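You operate a simulated robot arm through the tools that you are given. There is no shell and no other tool.

Carry out the task below with a simulated robot arm. There is one attempt and no reset: what you move stays moved.

## Task
Wax the green stain off the drum, then wax the patch on its lid.
Fine: press the wooden-backed pad in the round tin first; cover the whole patch; pad back on the stand. Set down upright: wooden-backed pad. A coat counts when it lies all over at full strength: go over it till it gets no stronger. What is to be rubbed or washed off counts as gone when no trace of it is left.
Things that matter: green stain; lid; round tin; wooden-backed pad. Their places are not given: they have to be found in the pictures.

Only the result counts: the job must be done as asked and must still hold three seconds after the hand-in. Knocking over, shifting, dropping, spilling or breaking anything else fails it. A push-on lid holds only when it is set on centred and level and pressed home; a screw cap is set on level and turned clockwise until tight.

## Robot
A 6-joint arm with a two-finger gripper, fixed in place. Base frame: the origin is on the floor under the middle of its stand, x ahead of it, y to its left, z up. Readings come in mm, degrees, newtons and seconds.
It reaches about 1637 mm from its shoulder. Its first joint turns from -166.0 to 166.0 degrees. Payload 3.43 kg.
The tool frame sits at the grasp point between the pads (the TCP): z along the fingers, y along the line on which they close. The tips reach 20 mm beyond it. The gripper opens to 190 mm; its body begins 248 mm behind the TCP.
Orientation is that of the tool frame in the base frame, as a unit quaternion [w, x, y, z]. With the fingers straight down and closing along the base's y, the tool's x points along the base's -x, its y along +y and its z along -z.

## Interface
- The arm moves only by the tool move_arm. Its argument "motion" is a list of rows, each an object (a shift or turn left out is 0, a gripper value left out holds the last) with "dp": the shift along the tool's x, y, z in mm, a list of three; "rot": the turn, a rotation vector about the tool's x, y, z in degrees, a list of three; "fingers": the closure, from 0 (fully open) to 1 (shut). In form: [{"dp": [x, y, z], "rot": [ax, ay, az], "fingers": fingers}, ...]. A call has 1 to 20 rows; each row is the pose to reach, as a shift and turn from the pose commanded when the call began, along the tool's axes at that moment. Each row takes 0.2 s and may step no farther than 50 mm and 8.6 degrees from the row before; otherwise, or with a gripper value out of range, the whole call is refused. A pose out of reach is approached as far as the arm can. The call stops where the force on the tool passes 50 N (or 10 N more than at its start, if that is more) or the arm is blocked; 0.2 s more then pass. The fingers move at their own pace (about 45 mm/s each) and stop on an object; they squeeze with about 23 N. The grip force told is the motor's: it shows also when the fingers shut on nothing. Time passes only in rows, and 0.2 s behind the last, so rows that repeat a pose let the fingers close. The reply holds the time, the measured pose of the TCP, the force on the tool along the base axes, the opening and the grip force, in the units named above and with some noise, with the torque about the TCP (base axes, N m) and any sound that the robot's microphone picked up.
- Cameras (640 x 400 px; columns grow to the right, rows downward): "scene" is fixed at [408.6, -500.7, 1285.8]; the picture's right is [0.85, -0.52, 0.00], its down [-0.27, -0.43, -0.86] and it looks along [0.45, 0.73, -0.51] (base axes); focal length 348 px, centre (320, 200). "wrist" rides on the gripper at [70, -8, -288] in the tool frame; the picture's right is [0.12, 0.99, 0.00], its down [-0.96, 0.12, -0.25] and it looks along [-0.25, 0.03, 0.97] (tool axes); focal length 261 px, centre (320, 200).
- grab_frame(camera): a new picture of that camera. The clock stands still meanwhile.
- slide_trunk(by): slides the trunk up (or, below 0, down) by that many mm; the arm rides with it, the base frame stays. It gives what a move gives, with no picture.
- probe_pixels(camera, pixels): for up to 12 pixels [column, row] of the newest picture of that camera ("zoom" is the newest enlarged one), the place [x, y, z] in the base frame of the surface seen there, good to about 2 mm, but the place of the scene camera against the robot may be out by one fixed shift of up to 18 mm in any direction. The clock stands still meanwhile.
- close_up(camera, box): a new picture of the part [left, top, right, bottom] of that camera's present view, enlarged. The clock stands still meanwhile.
- job_done(): hands the job in; it is judged then, once.

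Leave the gripper open and the arm clear of the work at the hand-in unless told otherwise.

The tools are called after "Request:" by a JSON object that holds its "api" and its "payload". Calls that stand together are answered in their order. move_arm: Moves the arm, as the interface text tells. Its arguments: {"type":"object","properties":{"motion":{"type":"array"}},"required":["motion"]} The other tools are called the same way: slide_trunk (by) moves the trunk up or down; grab_frame (camera) takes a picture; probe_pixels (camera, pixels) gives the place of the surface under pixels of a picture; close_up (camera, box) takes an enlarged picture of a part of a camera's view; job_done () hands the job in.

At the start:

```text
time: 0.0
tcp_pos: [917.3, -19.3, 1066.9]
orientation: [0.001, -0.001, 1.0, 0.0]
wrist_force: [0.3, 0.4, 0.1]
wrist_torque: [0.01, -0.03, 0.03]
grip_width: 190.2
finger_force: 0.0
trunk travel left (down, up): [-175.0, 65.0]
```

scene: 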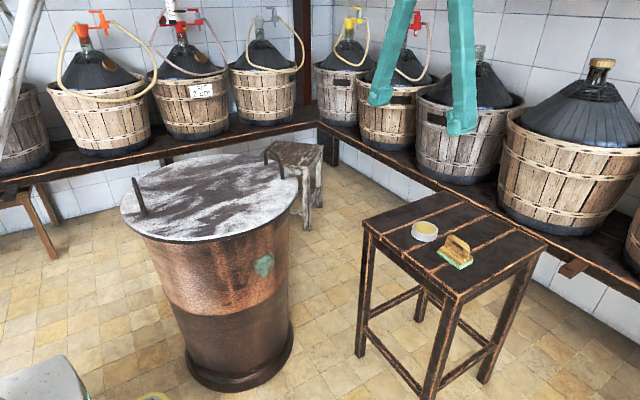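
wrist: 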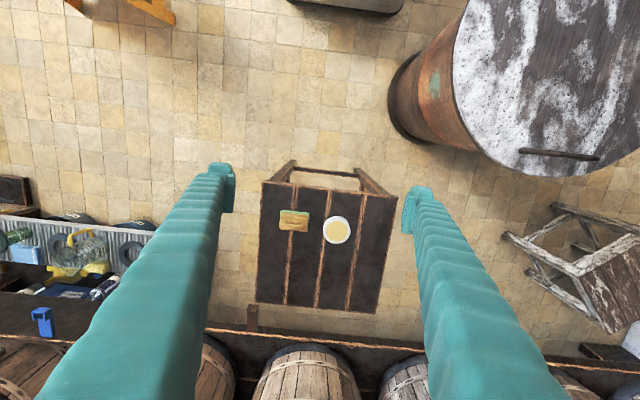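

I see a copper drum at the left with a green stain at about (263,265) in the scene picture, a dark stand with a round tin (425,231) and a wooden-backed pad (456,250). I take enlarged pictures of each to look closer.

Request:
{"api": "close_up", "payload": {"camera": "scene", "box": [390, 200, 500, 280]}}

Request:
{"api": "close_up", "payload": {"camera": "scene", "box": [100, 130, 320, 310]}}

Request:
{"api": "close_up", "payload": {"camera": "wrist", "box": [240, 150, 410, 320]}}

```text
5.00 times, centred on (445, 240) of scene
```

zoom: 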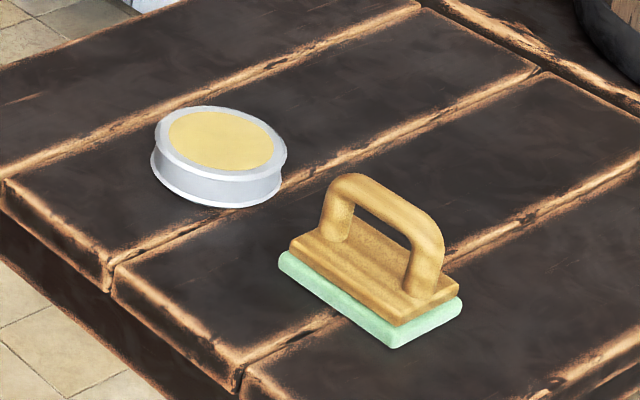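

```text
2.22 times, centred on (210, 220) of scene
```

zoom: 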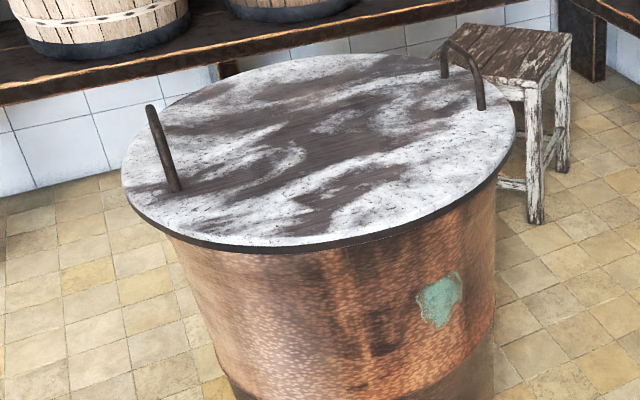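

```text
2.35 times, centred on (325, 235) of wrist
```

zoom: 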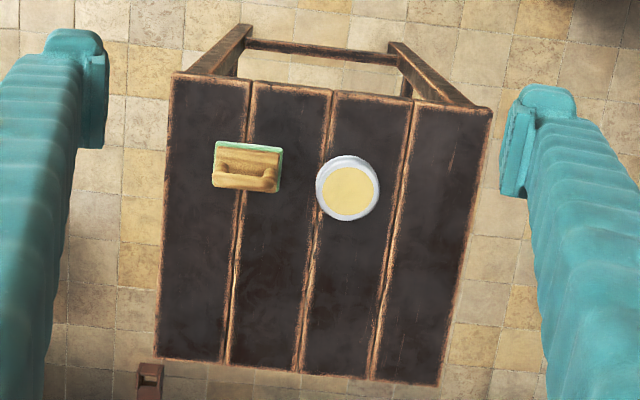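

Next I read places: in the scene picture the pad, tin, stand corners and the stain, lid edges; in the wrist picture the same ones to find the fixed shift of the scene camera.

Request:
{"api": "probe_pixels", "payload": {"camera": "zoom", "pixels": [[218, 146], [280, 152], [275, 190], [214, 186], [222, 170], [266, 180], [245, 175], [348, 190], [348, 160], [348, 216], [320, 188], [376, 190]]}}

Request:
{"api": "probe_pixels", "payload": {"camera": "scene", "pixels": [[424, 228], [456, 243], [263, 265], [263, 256], [255, 265], [271, 265], [263, 275], [140, 195], [275, 165], [210, 195], [122, 208], [297, 185]]}}

Request:
{"api": "probe_pixels", "payload": {"camera": "wrist", "pixels": [[435, 85], [430, 85], [440, 85], [435, 75], [435, 95], [560, 155], [540, 80], [470, 60], [480, 130], [620, 90], [295, 220], [338, 230]]}}

```text
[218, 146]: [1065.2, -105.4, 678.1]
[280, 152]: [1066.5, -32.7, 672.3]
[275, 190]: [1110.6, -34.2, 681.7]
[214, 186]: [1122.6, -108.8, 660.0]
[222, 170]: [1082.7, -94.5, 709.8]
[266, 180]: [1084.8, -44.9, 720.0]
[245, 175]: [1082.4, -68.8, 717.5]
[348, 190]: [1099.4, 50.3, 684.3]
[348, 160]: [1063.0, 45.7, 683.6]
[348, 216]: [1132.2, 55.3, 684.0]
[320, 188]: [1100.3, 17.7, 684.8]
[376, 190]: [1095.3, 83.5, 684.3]
```

```text
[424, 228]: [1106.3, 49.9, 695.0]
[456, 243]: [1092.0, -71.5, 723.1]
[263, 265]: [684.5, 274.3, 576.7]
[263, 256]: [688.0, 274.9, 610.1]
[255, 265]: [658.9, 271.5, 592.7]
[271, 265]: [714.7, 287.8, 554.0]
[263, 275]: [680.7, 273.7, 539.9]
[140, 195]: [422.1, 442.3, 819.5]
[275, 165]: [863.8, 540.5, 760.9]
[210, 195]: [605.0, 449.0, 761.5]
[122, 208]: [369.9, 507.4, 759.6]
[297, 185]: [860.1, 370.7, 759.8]
```

```text
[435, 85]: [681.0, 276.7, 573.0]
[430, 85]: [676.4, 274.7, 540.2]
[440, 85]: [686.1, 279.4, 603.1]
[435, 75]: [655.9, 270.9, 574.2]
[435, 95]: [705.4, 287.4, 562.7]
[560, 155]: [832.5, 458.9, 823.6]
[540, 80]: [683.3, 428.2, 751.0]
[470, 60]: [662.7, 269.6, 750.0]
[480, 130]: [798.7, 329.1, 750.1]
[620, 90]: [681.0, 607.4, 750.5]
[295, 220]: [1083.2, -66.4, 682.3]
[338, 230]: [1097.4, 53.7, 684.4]
```

The wrist picture and the scene picture agree with a shift of about +10 mm in z for the scene camera. Lid top is at z≈750, stain around (683,277,575), pad handle at about (1083,-69,720), tin centre about (1098,51,684). I now move the arm over the drum, staying high, to see the whole lid from above.

Request:
{"api": "move_arm", "payload": {"motion": [{"dp": [25, 40, 0]}, {"dp": [50, 80, 0]}, {"dp": [75, 120, 0]}, {"dp": [100, 160, 0]}, {"dp": [125, 200, 0]}, {"dp": [150, 240, 0]}, {"dp": [175, 280, 0]}, {"dp": [200, 320, 0]}, {"dp": [225, 360, 0]}, {"dp": [250, 400, 0]}]}}

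Request:
{"api": "grab_frame", "payload": {"camera": "wrist"}}

Request:
{"api": "grab_frame", "payload": {"camera": "scene"}}

```text
time: 2.2
tcp_pos: [668.1, 381.6, 1065.9]
orientation: [-0.001, 0.0, 1.0, 0.001]
wrist_force: [-0.5, -0.6, 0.7]
wrist_torque: [0.15, 0.06, 0.02]
grip_width: 190.2
finger_force: 0.1
trunk travel left (down, up): [-175.0, 65.0]
```

```text
taken
```

wrist: 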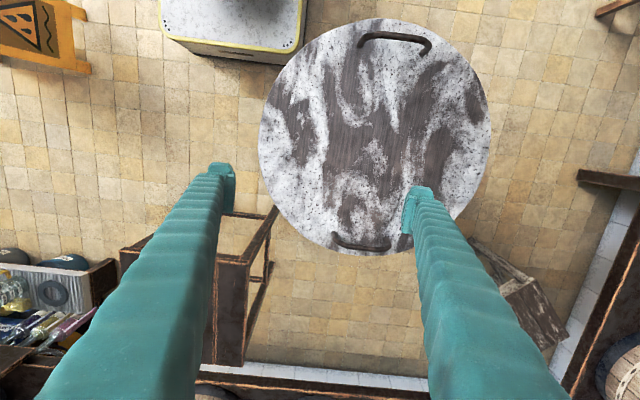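

```text
taken
```

scene: 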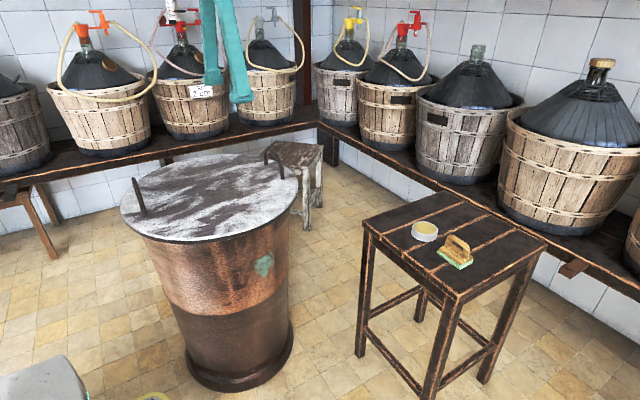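

The lid is now wholly in the wrist picture, about columns 260–490, rows 18–255. I take an enlarged picture of it to find the patch.

Request:
{"api": "close_up", "payload": {"camera": "wrist", "box": [255, 10, 500, 163]}}

Request:
{"api": "close_up", "payload": {"camera": "wrist", "box": [255, 110, 500, 263]}}

Request:
{"api": "probe_pixels", "payload": {"camera": "wrist", "pixels": [[262, 140], [487, 110], [375, 22], [375, 253], [285, 70], [465, 60], [290, 210], [395, 37], [362, 243], [375, 140], [430, 140], [320, 140]]}}

```text
2.61 times, centred on (378, 86) of wrist
```

zoom: 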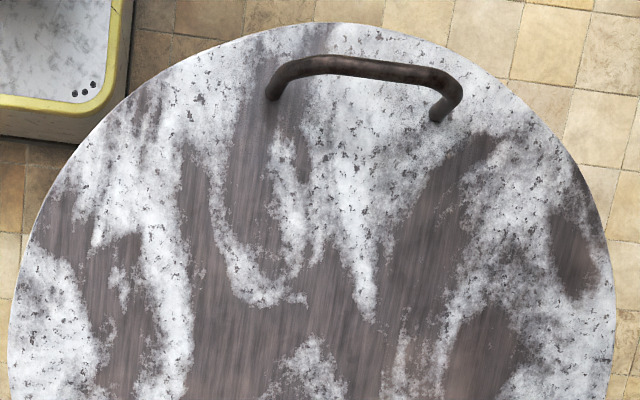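

```text
2.61 times, centred on (378, 186) of wrist
```

zoom: 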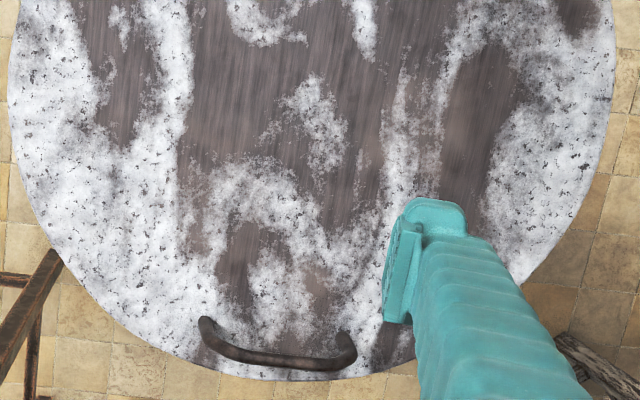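

```text
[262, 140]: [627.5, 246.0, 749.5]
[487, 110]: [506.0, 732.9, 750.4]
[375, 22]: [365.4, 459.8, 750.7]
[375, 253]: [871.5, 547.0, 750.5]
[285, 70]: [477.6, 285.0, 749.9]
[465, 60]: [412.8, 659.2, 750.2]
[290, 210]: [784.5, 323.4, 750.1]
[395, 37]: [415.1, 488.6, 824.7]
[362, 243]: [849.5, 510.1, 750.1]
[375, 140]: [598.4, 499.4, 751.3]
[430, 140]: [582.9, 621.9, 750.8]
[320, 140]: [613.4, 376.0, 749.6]
```

I see no sharply bordered patch yet; the lid has a worn white finish over dark wood. I enlarge smaller parts of the lid more strongly.

Request:
{"api": "close_up", "payload": {"camera": "wrist", "box": [260, 90, 380, 165]}}

Request:
{"api": "close_up", "payload": {"camera": "wrist", "box": [370, 90, 490, 165]}}

Request:
{"api": "close_up", "payload": {"camera": "wrist", "box": [260, 20, 380, 95]}}

Request:
{"api": "close_up", "payload": {"camera": "wrist", "box": [370, 20, 490, 95]}}

Request:
{"api": "close_up", "payload": {"camera": "wrist", "box": [290, 155, 410, 260]}}

Request:
{"api": "close_up", "payload": {"camera": "scene", "box": [170, 150, 310, 240]}}

Request:
{"api": "close_up", "payload": {"camera": "scene", "box": [110, 150, 250, 250]}}

```text
5.33 times, centred on (320, 128) of wrist
```

zoom: 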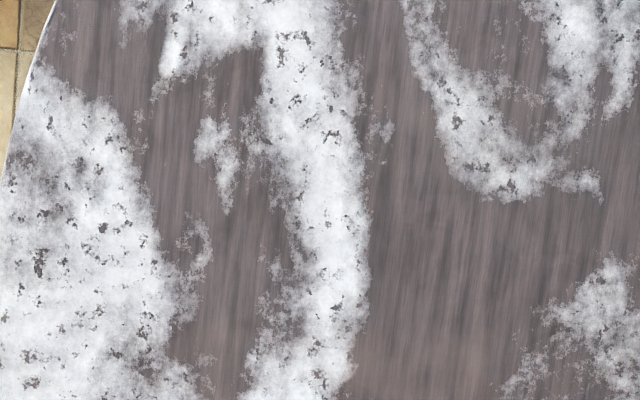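

```text
5.33 times, centred on (430, 128) of wrist
```

zoom: 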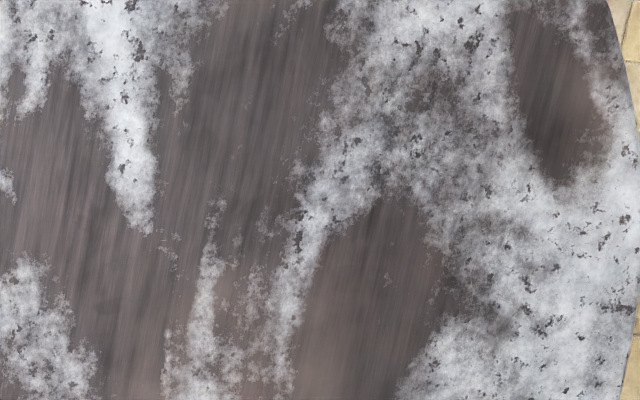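

```text
5.33 times, centred on (320, 58) of wrist
```

zoom: 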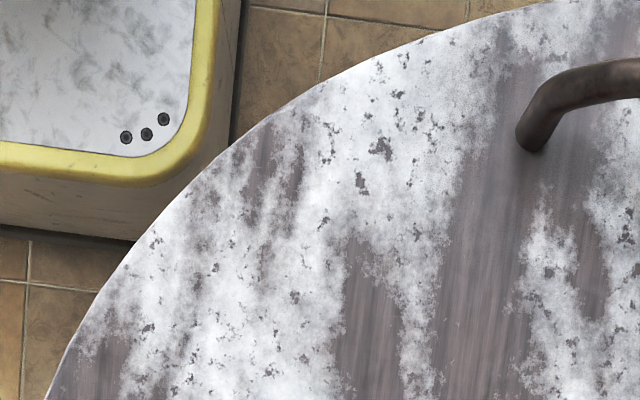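

```text
5.33 times, centred on (430, 58) of wrist
```

zoom: 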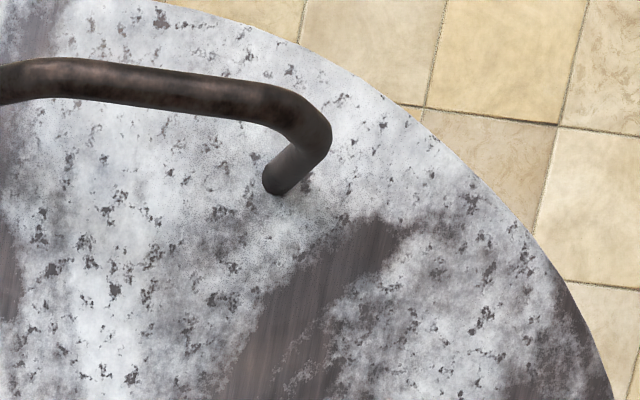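

```text
3.81 times, centred on (350, 208) of wrist
```

zoom: 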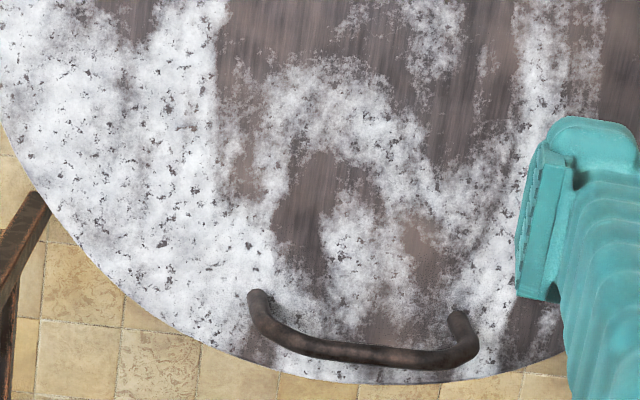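

```text
4.44 times, centred on (240, 195) of scene
```

zoom: 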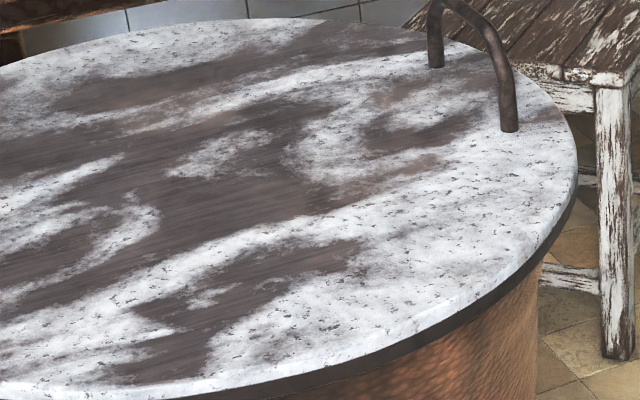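

```text
4.00 times, centred on (180, 200) of scene
```

zoom: 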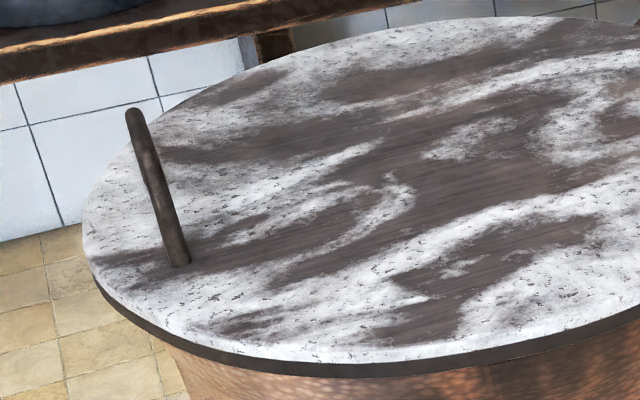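

The right finger hides part of the lid near (420,200). I shift the arm to +x and +y so the whole lid appears above the fingers, and look again.

Request:
{"api": "move_arm", "payload": {"motion": [{"dp": [-40, 20, 0]}, {"dp": [-80, 40, 0]}, {"dp": [-120, 60, 0]}, {"dp": [-160, 80, 0]}]}}

Request:
{"api": "grab_frame", "payload": {"camera": "wrist"}}

Request:
{"api": "close_up", "payload": {"camera": "wrist", "box": [210, 0, 466, 160]}}

```text
time: 3.2
tcp_pos: [828.2, 462.9, 1066.4]
orientation: [0.0, 0.0, 1.0, 0.0]
wrist_force: [-0.9, -1.1, 0.9]
wrist_torque: [0.08, -0.2, -0.04]
grip_width: 190.2
finger_force: 0.1
trunk travel left (down, up): [-175.0, 65.0]
```

```text
taken
```

wrist: 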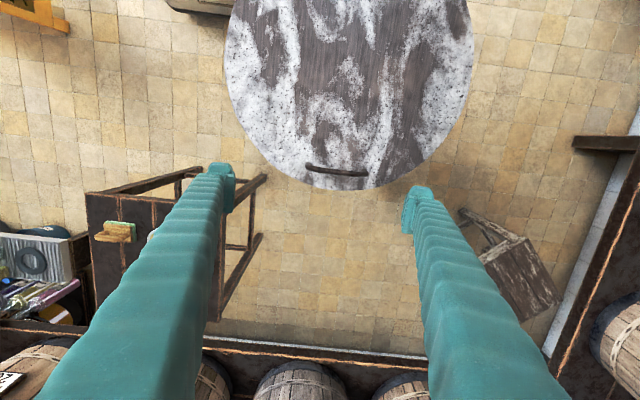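

```text
2.50 times, centred on (338, 80) of wrist
```

zoom: 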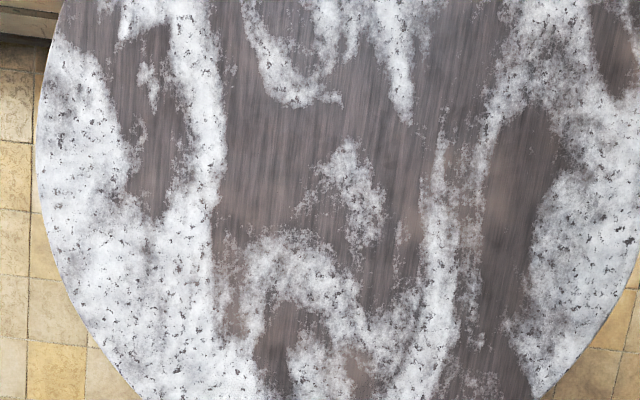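

Slight brownish tints appear around (400,240) and (235,300) of the enlarged picture. I enlarge those regions.

Request:
{"api": "close_up", "payload": {"camera": "wrist", "box": [290, 70, 418, 150]}}

Request:
{"api": "close_up", "payload": {"camera": "wrist", "box": [270, 110, 420, 200]}}

Request:
{"api": "close_up", "payload": {"camera": "wrist", "box": [380, 20, 480, 150]}}

Request:
{"api": "close_up", "payload": {"camera": "wrist", "box": [220, 0, 340, 75]}}

Request:
{"api": "close_up", "payload": {"camera": "wrist", "box": [330, 0, 480, 75]}}

```text
5.00 times, centred on (354, 110) of wrist
```

zoom: 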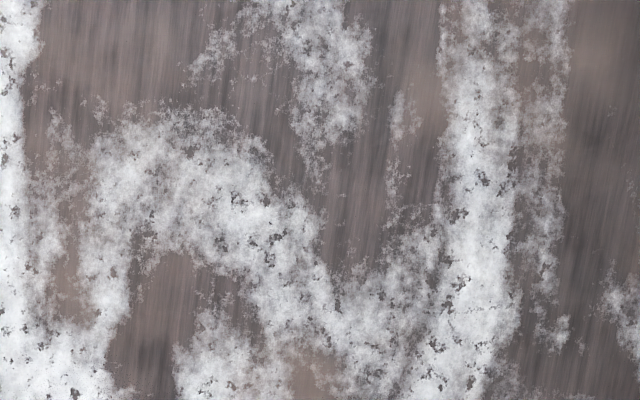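

```text
4.27 times, centred on (345, 155) of wrist
```

zoom: 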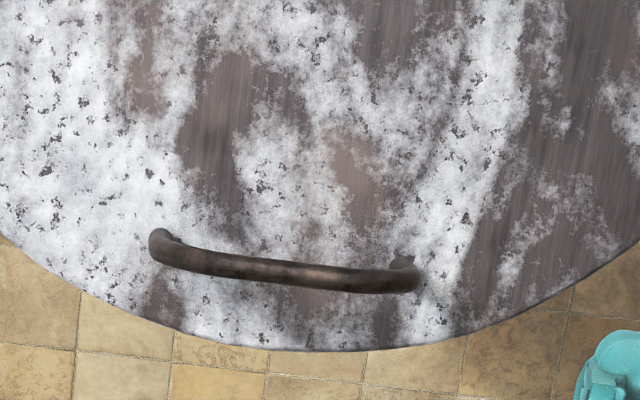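

```text
3.08 times, centred on (430, 85) of wrist
```

zoom: 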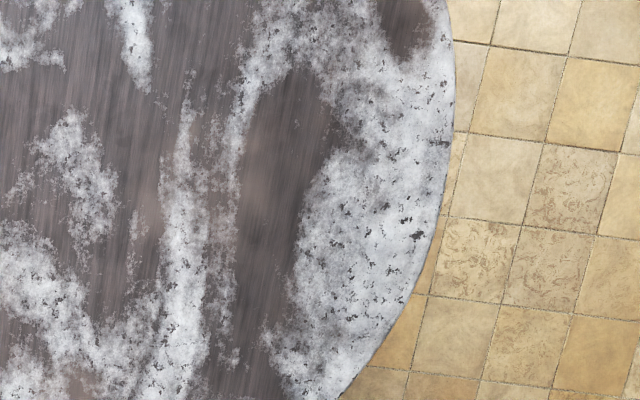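

```text
5.33 times, centred on (280, 38) of wrist
```

zoom: 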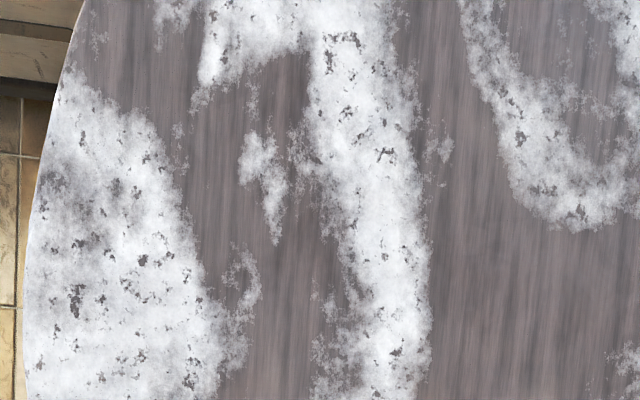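

```text
4.27 times, centred on (405, 38) of wrist
```

zoom: 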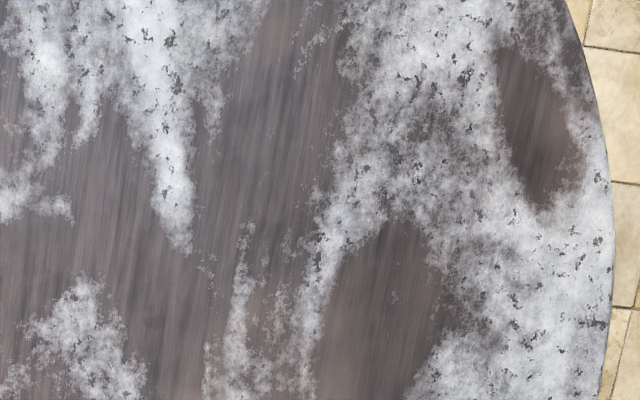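

No clear edge of a patch yet. I enlarge the lid further in the scene picture, piece by piece.

Request:
{"api": "close_up", "payload": {"camera": "scene", "box": [235, 155, 299, 195]}}

Request:
{"api": "close_up", "payload": {"camera": "scene", "box": [220, 180, 300, 230]}}

Request:
{"api": "close_up", "payload": {"camera": "scene", "box": [170, 150, 250, 200]}}

Request:
{"api": "close_up", "payload": {"camera": "scene", "box": [160, 190, 240, 240]}}

Request:
{"api": "close_up", "payload": {"camera": "scene", "box": [115, 170, 195, 245]}}

```text
10.00 times, centred on (267, 175) of scene
```

zoom: 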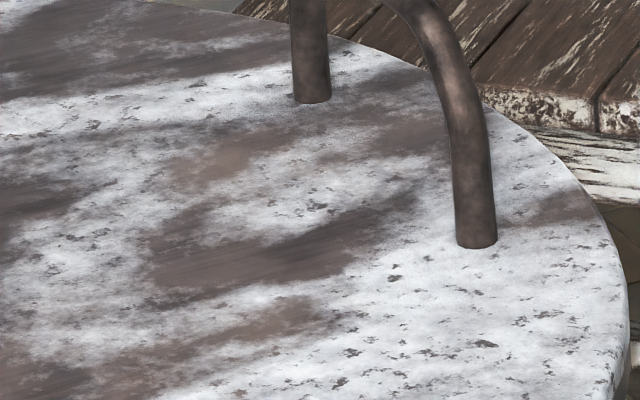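

```text
8.00 times, centred on (260, 205) of scene
```

zoom: 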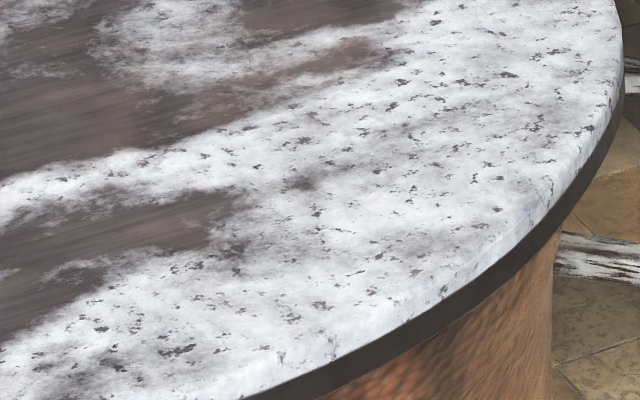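

```text
8.00 times, centred on (210, 175) of scene
```

zoom: 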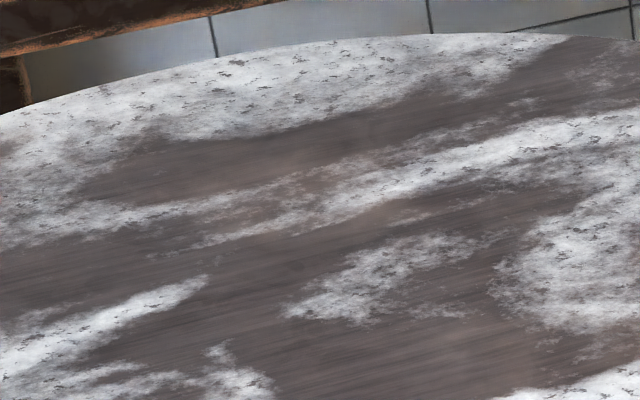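

```text
8.00 times, centred on (200, 215) of scene
```

zoom: 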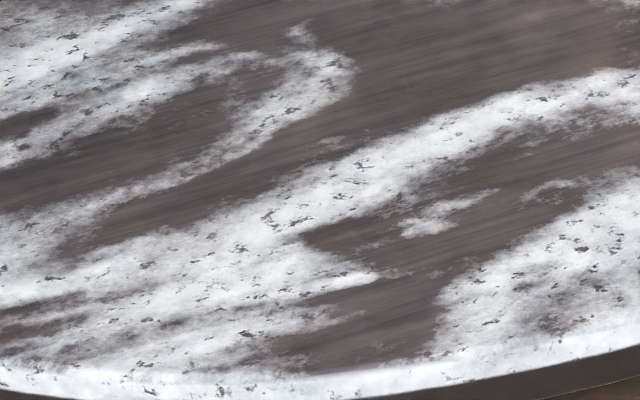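

```text
5.33 times, centred on (155, 208) of scene
```

zoom: 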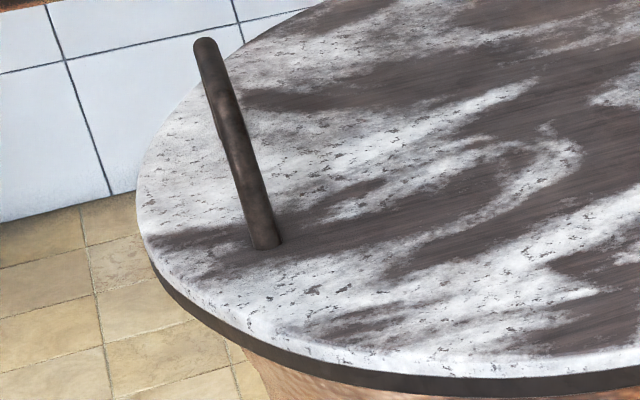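

I still want a finer look. I enlarge 8x several pieces of the wrist view across the middle of the lid.

Request:
{"api": "close_up", "payload": {"camera": "wrist", "box": [285, 85, 365, 135]}}

Request:
{"api": "close_up", "payload": {"camera": "wrist", "box": [355, 60, 435, 110]}}

Request:
{"api": "close_up", "payload": {"camera": "wrist", "box": [320, 125, 400, 175]}}

Request:
{"api": "close_up", "payload": {"camera": "wrist", "box": [300, 30, 380, 80]}}

Request:
{"api": "close_up", "payload": {"camera": "wrist", "box": [395, 5, 475, 55]}}

Request:
{"api": "close_up", "payload": {"camera": "wrist", "box": [400, 60, 480, 110]}}

Request:
{"api": "close_up", "payload": {"camera": "wrist", "box": [230, 70, 310, 120]}}

```text
8.00 times, centred on (325, 110) of wrist
```

zoom: 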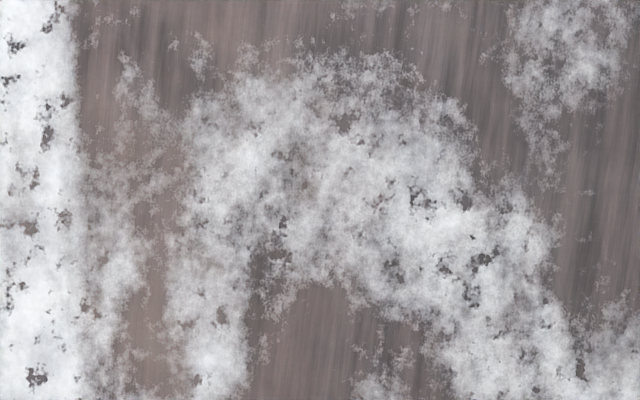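

```text
8.00 times, centred on (395, 85) of wrist
```

zoom: 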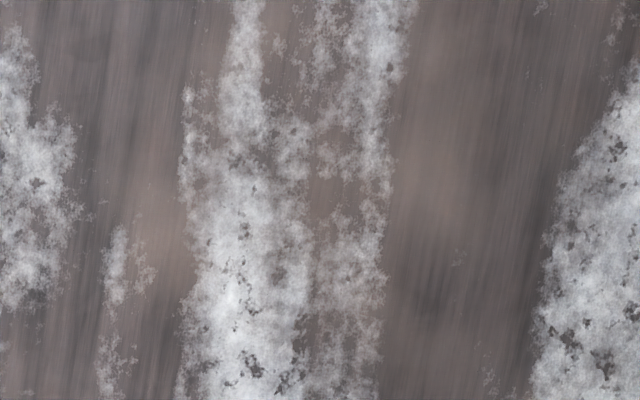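

```text
8.00 times, centred on (360, 150) of wrist
```

zoom: 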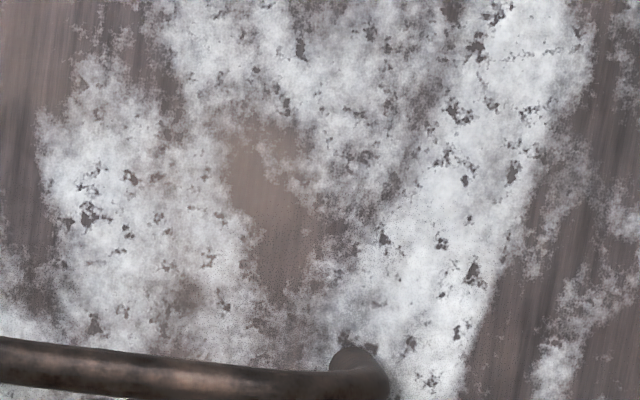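

```text
8.00 times, centred on (340, 55) of wrist
```

zoom: 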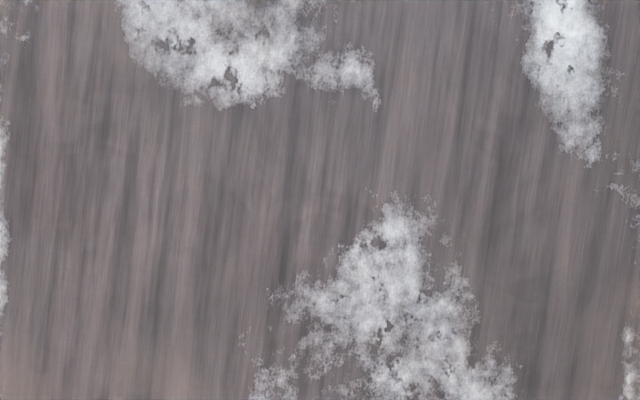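

```text
8.00 times, centred on (435, 30) of wrist
```

zoom: 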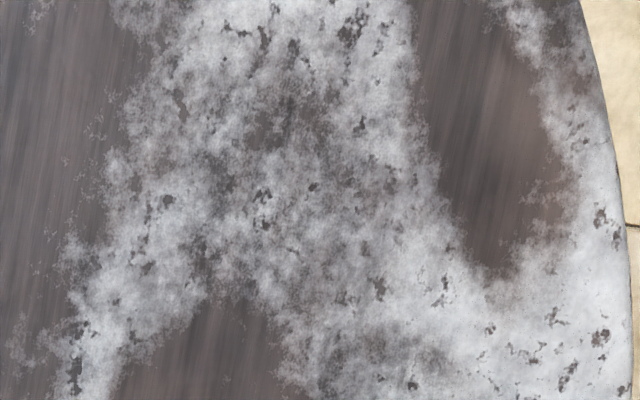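

```text
8.00 times, centred on (440, 85) of wrist
```

zoom: 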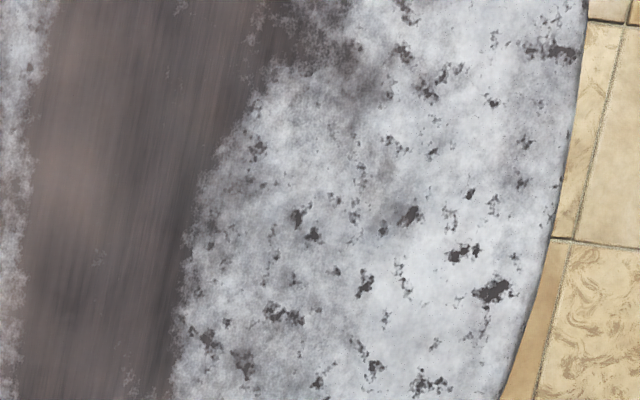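

```text
8.00 times, centred on (270, 95) of wrist
```

zoom: 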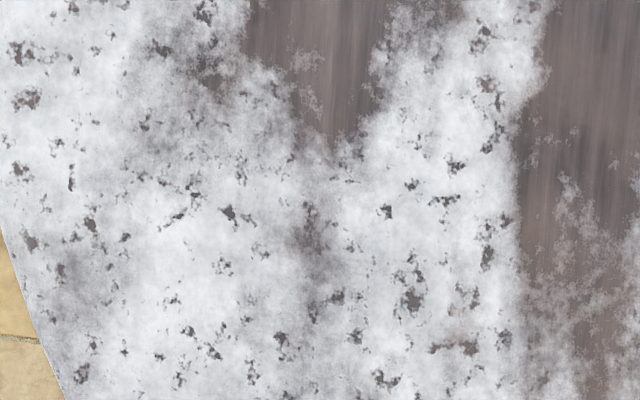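

The lid shows only a worn texture so far; wax going on will show more. I go on to plan the pick: I read how near the bench and demijohns are to the stand, from the current wrist picture.

Request:
{"api": "probe_pixels", "payload": {"camera": "wrist", "pixels": [[275, 390], [300, 355], [260, 350], [405, 385], [115, 232], [130, 225], [105, 228], [90, 195], [240, 200], [20, 360], [350, 366], [320, 395]]}}

Request:
{"api": "grab_frame", "payload": {"camera": "scene"}}

Request:
{"api": "probe_pixels", "payload": {"camera": "scene", "pixels": [[479, 52], [469, 95], [600, 65], [580, 160], [545, 250], [365, 225], [455, 295], [450, 195], [430, 140], [420, 110], [349, 45], [560, 215]]}}

```text
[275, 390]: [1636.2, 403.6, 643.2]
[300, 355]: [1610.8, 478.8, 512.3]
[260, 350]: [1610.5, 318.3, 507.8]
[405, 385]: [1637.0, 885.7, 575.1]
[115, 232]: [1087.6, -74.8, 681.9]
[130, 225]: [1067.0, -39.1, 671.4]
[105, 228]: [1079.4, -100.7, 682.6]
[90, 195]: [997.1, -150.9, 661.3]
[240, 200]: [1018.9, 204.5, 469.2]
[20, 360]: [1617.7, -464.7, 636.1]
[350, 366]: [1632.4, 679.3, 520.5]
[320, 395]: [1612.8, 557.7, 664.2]
```

```text
taken
```

scene: 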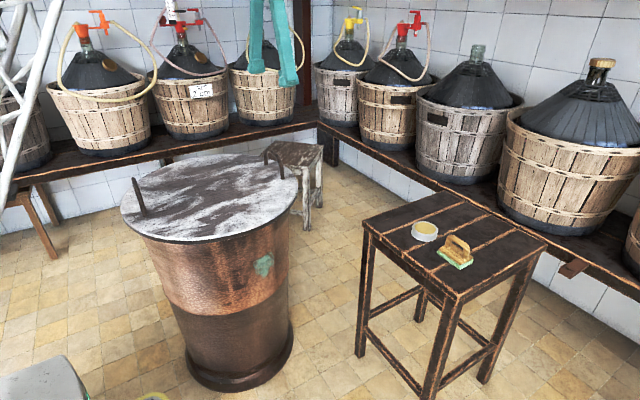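

```text
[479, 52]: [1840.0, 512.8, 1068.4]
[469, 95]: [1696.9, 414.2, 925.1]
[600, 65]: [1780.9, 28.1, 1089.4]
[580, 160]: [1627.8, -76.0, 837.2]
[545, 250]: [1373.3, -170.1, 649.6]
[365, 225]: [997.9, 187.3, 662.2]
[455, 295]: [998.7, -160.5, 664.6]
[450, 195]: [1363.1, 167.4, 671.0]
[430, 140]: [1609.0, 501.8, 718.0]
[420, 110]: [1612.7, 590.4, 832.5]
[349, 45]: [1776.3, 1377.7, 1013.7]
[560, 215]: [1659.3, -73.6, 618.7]
```

The bench and demijohns are beyond x≈1600, so the space around the stand is free. Stand top spans x≈998–1370, y≈-155–185, z≈655. Now I move above the pad at about (1083,-69,950), turning 90° so the fingers close along base x, across the handle.

Request:
{"api": "move_arm", "payload": {"motion": [{"dp": [-19.6, -40.9, 8.9], "rot": [0, 0, 6.92]}, {"dp": [-39.2, -81.8, 17.8], "rot": [0, 0, 13.85]}, {"dp": [-58.8, -122.8, 26.8], "rot": [0, 0, 20.77]}, {"dp": [-78.5, -163.7, 35.7], "rot": [0, 0, 27.69]}, {"dp": [-98.1, -204.6, 44.6], "rot": [0, 0, 34.62]}, {"dp": [-117.7, -245.5, 53.5], "rot": [0, 0, 41.54]}, {"dp": [-137.3, -286.5, 62.5], "rot": [0, 0, 48.46]}, {"dp": [-156.9, -327.4, 71.4], "rot": [0, 0, 55.38]}, {"dp": [-176.5, -368.3, 80.3], "rot": [0, 0, 62.31]}, {"dp": [-196.2, -409.2, 89.2], "rot": [0, 0, 69.23]}, {"dp": [-215.8, -450.2, 98.2], "rot": [0, 0, 76.15]}, {"dp": [-235.4, -491.1, 107.1], "rot": [0, 0, 83.08]}, {"dp": [-255, -532, 116], "rot": [0, 0, 90]}]}}

Request:
{"api": "grab_frame", "payload": {"camera": "wrist"}}

Request:
{"api": "grab_frame", "payload": {"camera": "scene"}}

```text
time: 6.0
tcp_pos: [1083.2, -71.0, 948.8]
orientation: [0.0, 0.708, 0.707, 0.0]
wrist_force: [-1.2, 0.5, 0.1]
wrist_torque: [-0.1, -0.11, 0.01]
grip_width: 190.2
finger_force: 0.1
trunk travel left (down, up): [-175.0, 65.0]
```

```text
taken
```

wrist: 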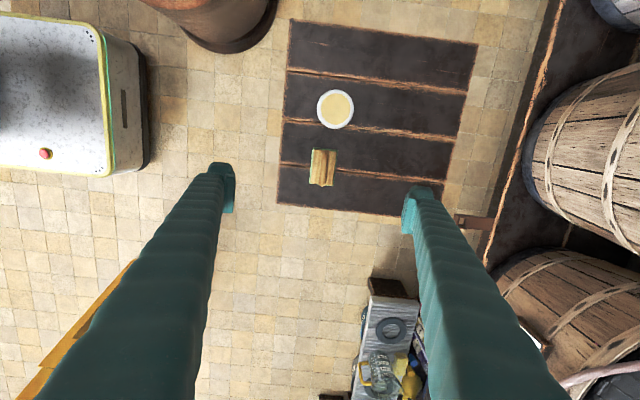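

```text
taken
```

scene: 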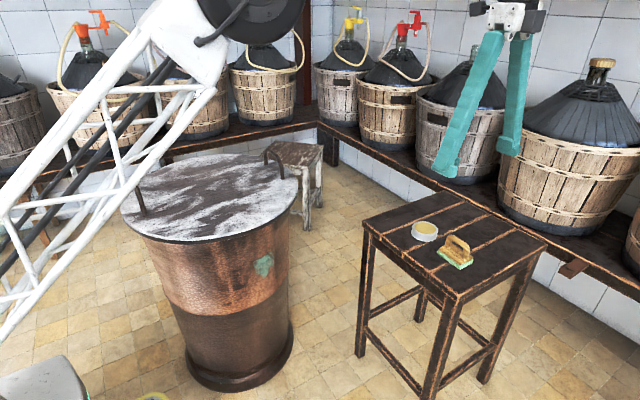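

The turn worked: tool x points along +y, tool y along +x. The pad is at about (322,167) in the wrist picture. I enlarge it and read its places for a centred grip.

Request:
{"api": "close_up", "payload": {"camera": "wrist", "box": [280, 80, 376, 200]}}

```text
3.33 times, centred on (328, 140) of wrist
```

zoom: 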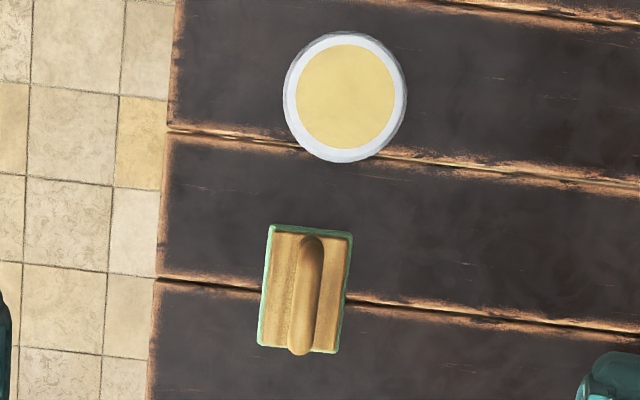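

Request:
{"api": "probe_pixels", "payload": {"camera": "zoom", "pixels": [[311, 245], [307, 290], [302, 345], [298, 300], [318, 300], [278, 240], [344, 240], [272, 338], [330, 345], [282, 290], [335, 290], [250, 300]]}}

Request:
{"api": "probe_pixels", "payload": {"camera": "zoom", "pixels": [[345, 97], [345, 50], [345, 145], [300, 97], [392, 97], [345, 39], [290, 97], [402, 97], [345, 155], [430, 97], [345, 200], [200, 250]]}}

```text
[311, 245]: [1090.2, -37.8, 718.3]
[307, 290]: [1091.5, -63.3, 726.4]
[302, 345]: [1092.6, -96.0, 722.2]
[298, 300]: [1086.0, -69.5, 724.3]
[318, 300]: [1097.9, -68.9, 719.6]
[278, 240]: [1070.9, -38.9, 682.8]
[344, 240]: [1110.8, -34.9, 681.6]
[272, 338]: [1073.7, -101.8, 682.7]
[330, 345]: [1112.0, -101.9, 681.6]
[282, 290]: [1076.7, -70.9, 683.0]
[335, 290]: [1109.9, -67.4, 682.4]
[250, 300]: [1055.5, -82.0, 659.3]
```

```text
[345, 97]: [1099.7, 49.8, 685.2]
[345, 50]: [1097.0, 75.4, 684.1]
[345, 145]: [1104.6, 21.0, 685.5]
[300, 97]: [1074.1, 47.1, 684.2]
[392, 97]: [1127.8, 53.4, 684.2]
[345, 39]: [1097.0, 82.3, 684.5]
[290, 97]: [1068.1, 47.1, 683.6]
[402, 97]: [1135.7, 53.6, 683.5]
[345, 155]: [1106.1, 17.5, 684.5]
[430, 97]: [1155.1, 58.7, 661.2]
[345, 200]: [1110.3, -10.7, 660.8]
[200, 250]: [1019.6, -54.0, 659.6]
```

The handle bar lies along y at x≈1091.5 (2.4° off), y from -98 to -36, top z≈726, pad wood top z≈682.5, stand top z≈660. Tin centre ≈(1101,50), rim and wax at z≈684.5. I lower over the handle to z≈760 with the fingers partly closed, then look.

Request:
{"api": "move_arm", "payload": {"motion": [{"dp": [3, 8.3, 38], "rot": [0, 0, -2.4], "fingers": 0.55}, {"dp": [3, 8.3, 76], "rot": [0, 0, -2.4], "fingers": 0.55}, {"dp": [3, 8.3, 114], "rot": [0, 0, -2.4], "fingers": 0.55}, {"dp": [3, 8.3, 152], "rot": [0, 0, -2.4], "fingers": 0.55}, {"dp": [3, 8.3, 188], "rot": [0, 0, -2.4], "fingers": 0.55}, {"dp": [3, 8.3, 188], "rot": [0, 0, -2.4], "fingers": 0.55}, {"dp": [3, 8.3, 188], "rot": [0, 0, -2.4], "fingers": 0.55}]}}

Request:
{"api": "grab_frame", "payload": {"camera": "wrist"}}

Request:
{"api": "close_up", "payload": {"camera": "scene", "box": [400, 180, 520, 280]}}

```text
time: 7.6
tcp_pos: [1091.7, -68.2, 763.2]
orientation: [0.0, 0.692, 0.722, 0.0]
wrist_force: [0.0, -0.6, 0.0]
wrist_torque: [0.02, -0.01, -0.02]
grip_width: 85.4
finger_force: 0.1
trunk travel left (down, up): [-175.0, 65.0]
```

```text
taken
```

wrist: 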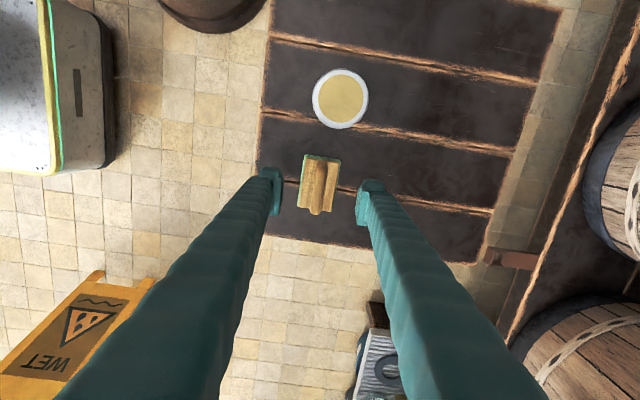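

```text
4.00 times, centred on (460, 230) of scene
```

zoom: 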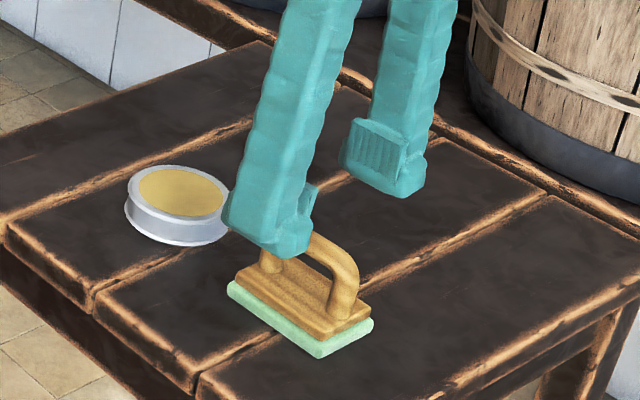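

The fingers straddle the handle and are aligned. I lower 55 mm to TCP z≈708 and close on the handle bar.

Request:
{"api": "move_arm", "payload": {"motion": [{"dp": [0, 0, 20]}, {"dp": [0, 0, 40]}, {"dp": [0, 0, 55]}, {"dp": [0, 0, 55]}, {"dp": [0, 0, 55], "fingers": 0.8}, {"dp": [0, 0, 55], "fingers": 0.9}, {"dp": [0, 0, 55], "fingers": 1}, {"dp": [0, 0, 55], "fingers": 1}, {"dp": [0, 0, 55], "fingers": 1}, {"dp": [0, 0, 55], "fingers": 1}, {"dp": [0, 0, 55], "fingers": 1}, {"dp": [0, 0, 55], "fingers": 1}]}}

Request:
{"api": "close_up", "payload": {"camera": "scene", "box": [400, 180, 520, 280]}}

Request:
{"api": "grab_frame", "payload": {"camera": "wrist"}}

```text
time: 10.2
tcp_pos: [1091.4, -70.0, 706.7]
orientation: [0.0, 0.692, 0.722, 0.0]
wrist_force: [-1.1, -0.1, 0.1]
wrist_torque: [0.01, -0.01, 0.01]
grip_width: 11.1
finger_force: 22.6
trunk travel left (down, up): [-175.0, 65.0]
```

```text
4.00 times, centred on (460, 230) of scene
```

zoom: 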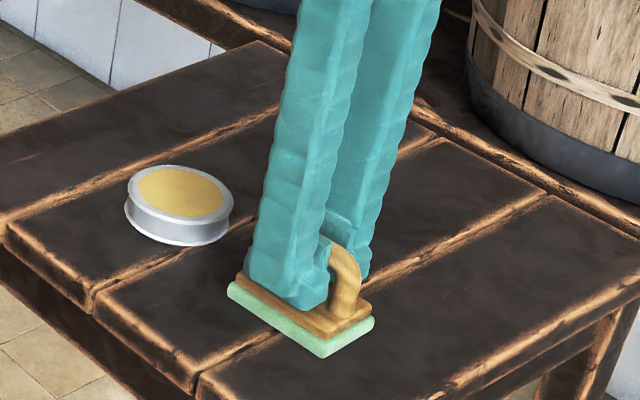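

```text
taken
```

wrist: 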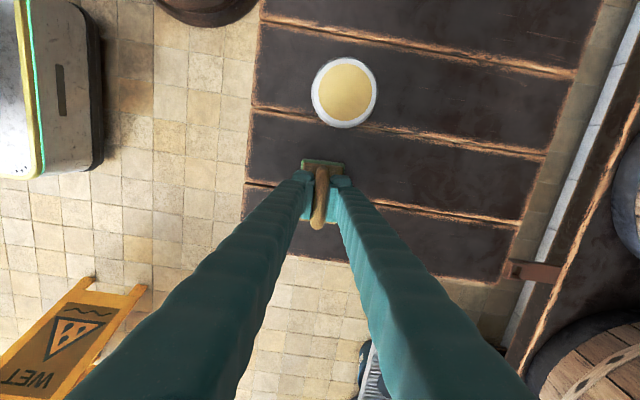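

The handle is gripped (opening 11 mm, 22.6 N); with the pad on the stand TCP z was 706.7, so the pad face is about 46.7 mm below the TCP. I lift 60 mm and carry the pad over the tin at (1101,50).

Request:
{"api": "move_arm", "payload": {"motion": [{"dp": [0, 0, -15]}, {"dp": [0, 0, -40]}, {"dp": [0, 0, -65]}, {"dp": [40, 5, -65]}, {"dp": [80, 10, -65]}, {"dp": [119.5, 14.6, -65]}, {"dp": [119.5, 14.6, -65]}]}}

Request:
{"api": "close_up", "payload": {"camera": "scene", "box": [370, 160, 510, 270]}}

Request:
{"api": "grab_frame", "payload": {"camera": "wrist"}}

```text
time: 11.8
tcp_pos: [1100.5, 53.4, 771.9]
orientation: [0.0, 0.693, 0.721, 0.0]
wrist_force: [0.3, 0.4, -1.0]
wrist_torque: [-0.03, -0.02, -0.01]
grip_width: 14.7
finger_force: 23.0
trunk travel left (down, up): [-175.0, 65.0]
```

```text
3.64 times, centred on (440, 215) of scene
```

zoom: 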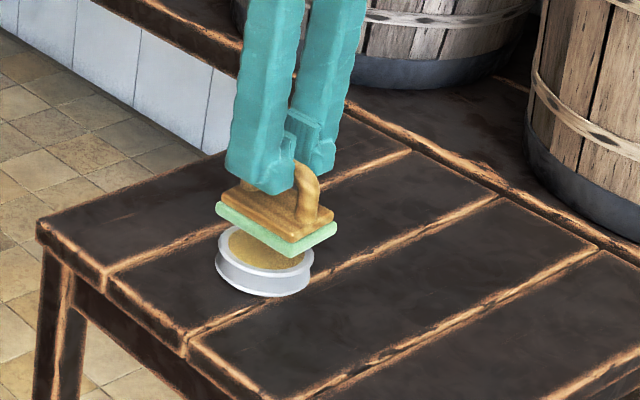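

```text
taken
```

wrist: 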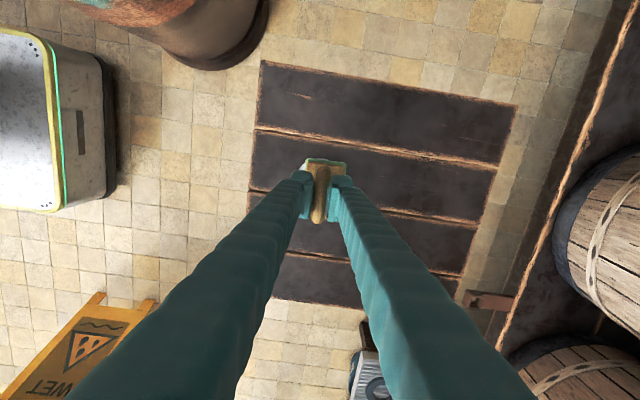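

The pad is held level above the tin. I lower it gently toward contact, expected at TCP z≈731.

Request:
{"api": "move_arm", "payload": {"motion": [{"dp": [-3, 0, 20]}, {"dp": [-3, 0, 34]}, {"dp": [-3, 0, 38]}, {"dp": [-3, 0, 40]}, {"dp": [-3, 0, 41]}, {"dp": [-3, 0, 42]}]}}

```text
time: 13.2
tcp_pos: [1101.1, 49.2, 732.0]
orientation: [0.001, 0.692, 0.722, 0.0]
wrist_force: [0.8, 0.6, 24.6]
wrist_torque: [0.18, 0.03, 0.01]
grip_width: 11.3
finger_force: 23.0
trunk travel left (down, up): [-175.0, 65.0]
```

Contact: 24.6 N pressing at z=732. I hold the press for about a second and then look.

Request:
{"api": "move_arm", "payload": {"motion": [{"dp": [0, 0, 0]}, {"dp": [0, 0, 0]}, {"dp": [0, 0, 0]}, {"dp": [0, 0, 0]}, {"dp": [0, 0, 0]}]}}

Request:
{"api": "close_up", "payload": {"camera": "scene", "box": [370, 160, 510, 270]}}

```text
time: 14.4
tcp_pos: [1101.3, 49.9, 731.7]
orientation: [0.0, 0.693, 0.721, 0.0]
wrist_force: [0.3, 0.4, 23.4]
wrist_torque: [0.17, 0.04, 0.0]
grip_width: 11.2
finger_force: 23.5
trunk travel left (down, up): [-175.0, 65.0]
```

```text
3.64 times, centred on (440, 215) of scene
```

zoom: 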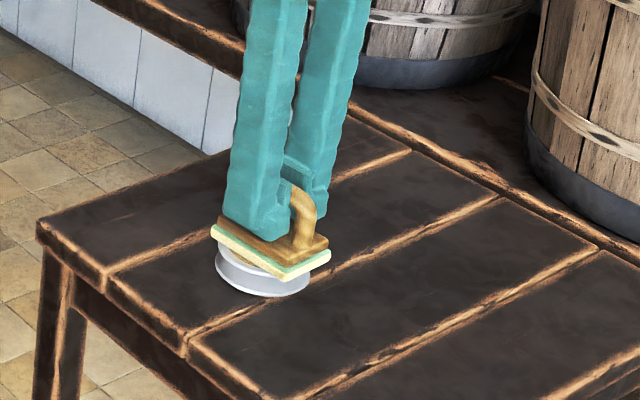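

The lower edge of the pad has turned yellow: wax is picked up. I lift the pad straight up from the tin, and look at what stands near the drum's front for the sideways approach.

Request:
{"api": "move_arm", "payload": {"motion": [{"dp": [0, 0, -5]}, {"dp": [0, 0, -20]}, {"dp": [0, 0, -60]}, {"dp": [0, 0, -100]}, {"dp": [0, 0, -140]}, {"dp": [0, 0, -180]}]}}

Request:
{"api": "grab_frame", "payload": {"camera": "wrist"}}

Request:
{"api": "probe_pixels", "payload": {"camera": "wrist", "pixels": [[50, 50], [55, 195], [45, 35], [100, 80], [30, 120], [10, 200], [110, 310], [100, 20], [200, 60], [160, 30], [70, 260], [340, 20]]}}

Request:
{"api": "grab_frame", "payload": {"camera": "scene"}}

```text
time: 15.8
tcp_pos: [1098.3, 48.9, 910.6]
orientation: [0.0, 0.692, 0.722, -0.001]
wrist_force: [0.1, 0.2, -0.6]
wrist_torque: [-0.01, 0.04, 0.01]
grip_width: 11.2
finger_force: 23.1
trunk travel left (down, up): [-175.0, 65.0]
```

```text
taken
```

wrist: 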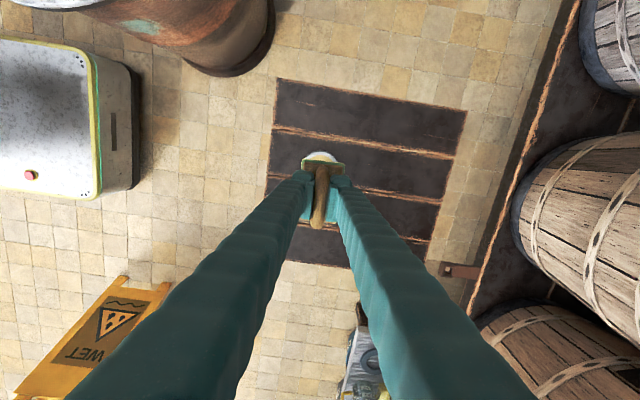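

```text
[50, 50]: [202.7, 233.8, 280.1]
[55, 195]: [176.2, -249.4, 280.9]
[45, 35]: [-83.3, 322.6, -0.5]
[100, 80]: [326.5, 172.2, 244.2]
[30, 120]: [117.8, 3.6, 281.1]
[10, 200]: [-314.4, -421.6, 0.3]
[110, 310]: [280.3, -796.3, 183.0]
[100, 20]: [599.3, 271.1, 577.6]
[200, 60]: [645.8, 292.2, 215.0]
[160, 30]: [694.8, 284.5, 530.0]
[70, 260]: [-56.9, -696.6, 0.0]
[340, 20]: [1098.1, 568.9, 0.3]
```

```text
taken
```

scene: 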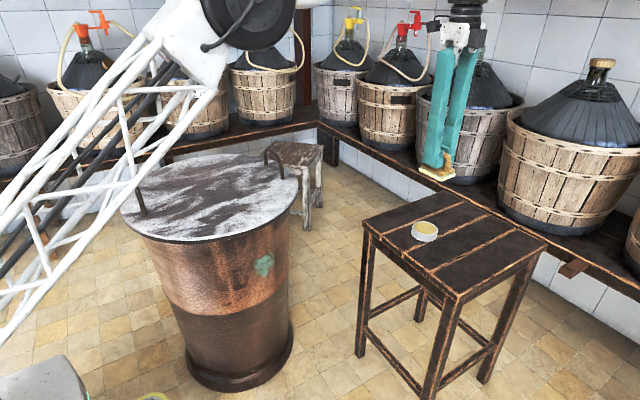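

The white box is the robot's own base. The tin stayed in place. Now I move the pad, still pointing down, to about (760,-20,850) in front of the drum and turn it 12.8° so it will face the stain squarely after pitching.

Request:
{"api": "move_arm", "payload": {"motion": [{"dp": [-6.8, -42.6, 7.6], "rot": [0, 0, -1.6]}, {"dp": [-13.7, -85.2, 15.2], "rot": [0, 0, -3.2]}, {"dp": [-20.5, -127.7, 22.9], "rot": [0, 0, -4.8]}, {"dp": [-27.3, -170.3, 30.5], "rot": [0, 0, -6.4]}, {"dp": [-34.2, -212.9, 38.1], "rot": [0, 0, -8]}, {"dp": [-41, -255.5, 45.7], "rot": [0, 0, -9.6]}, {"dp": [-47.9, -298, 53.4], "rot": [0, 0, -11.2]}, {"dp": [-54.7, -340.6, 61], "rot": [0, 0, -12.8]}, {"dp": [-54.7, -340.6, 61], "rot": [0, 0, -12.8]}]}}

Request:
{"api": "grab_frame", "payload": {"camera": "scene"}}

Request:
{"api": "grab_frame", "payload": {"camera": "wrist"}}

```text
time: 17.8
tcp_pos: [764.2, -19.9, 849.3]
orientation: [0.0, 0.607, 0.795, -0.001]
wrist_force: [0.3, 0.4, -0.6]
wrist_torque: [0.01, -0.04, 0.03]
grip_width: 11.1
finger_force: 22.7
trunk travel left (down, up): [-175.0, 65.0]
```

```text
taken
```

scene: 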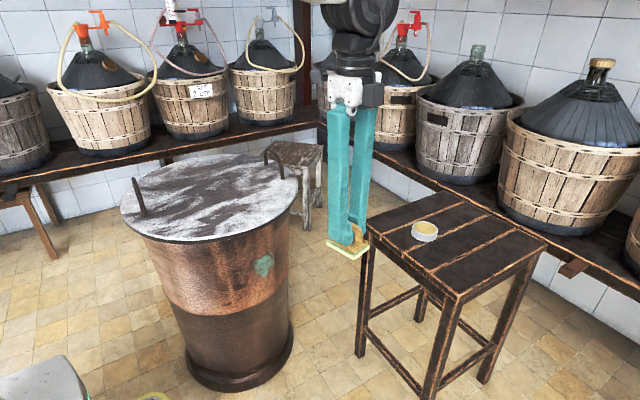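

```text
taken
```

wrist: 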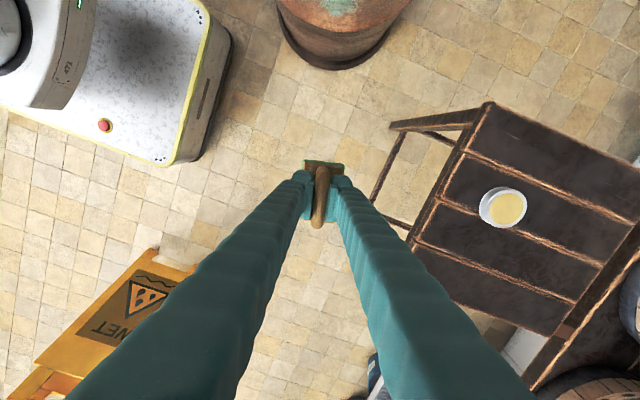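

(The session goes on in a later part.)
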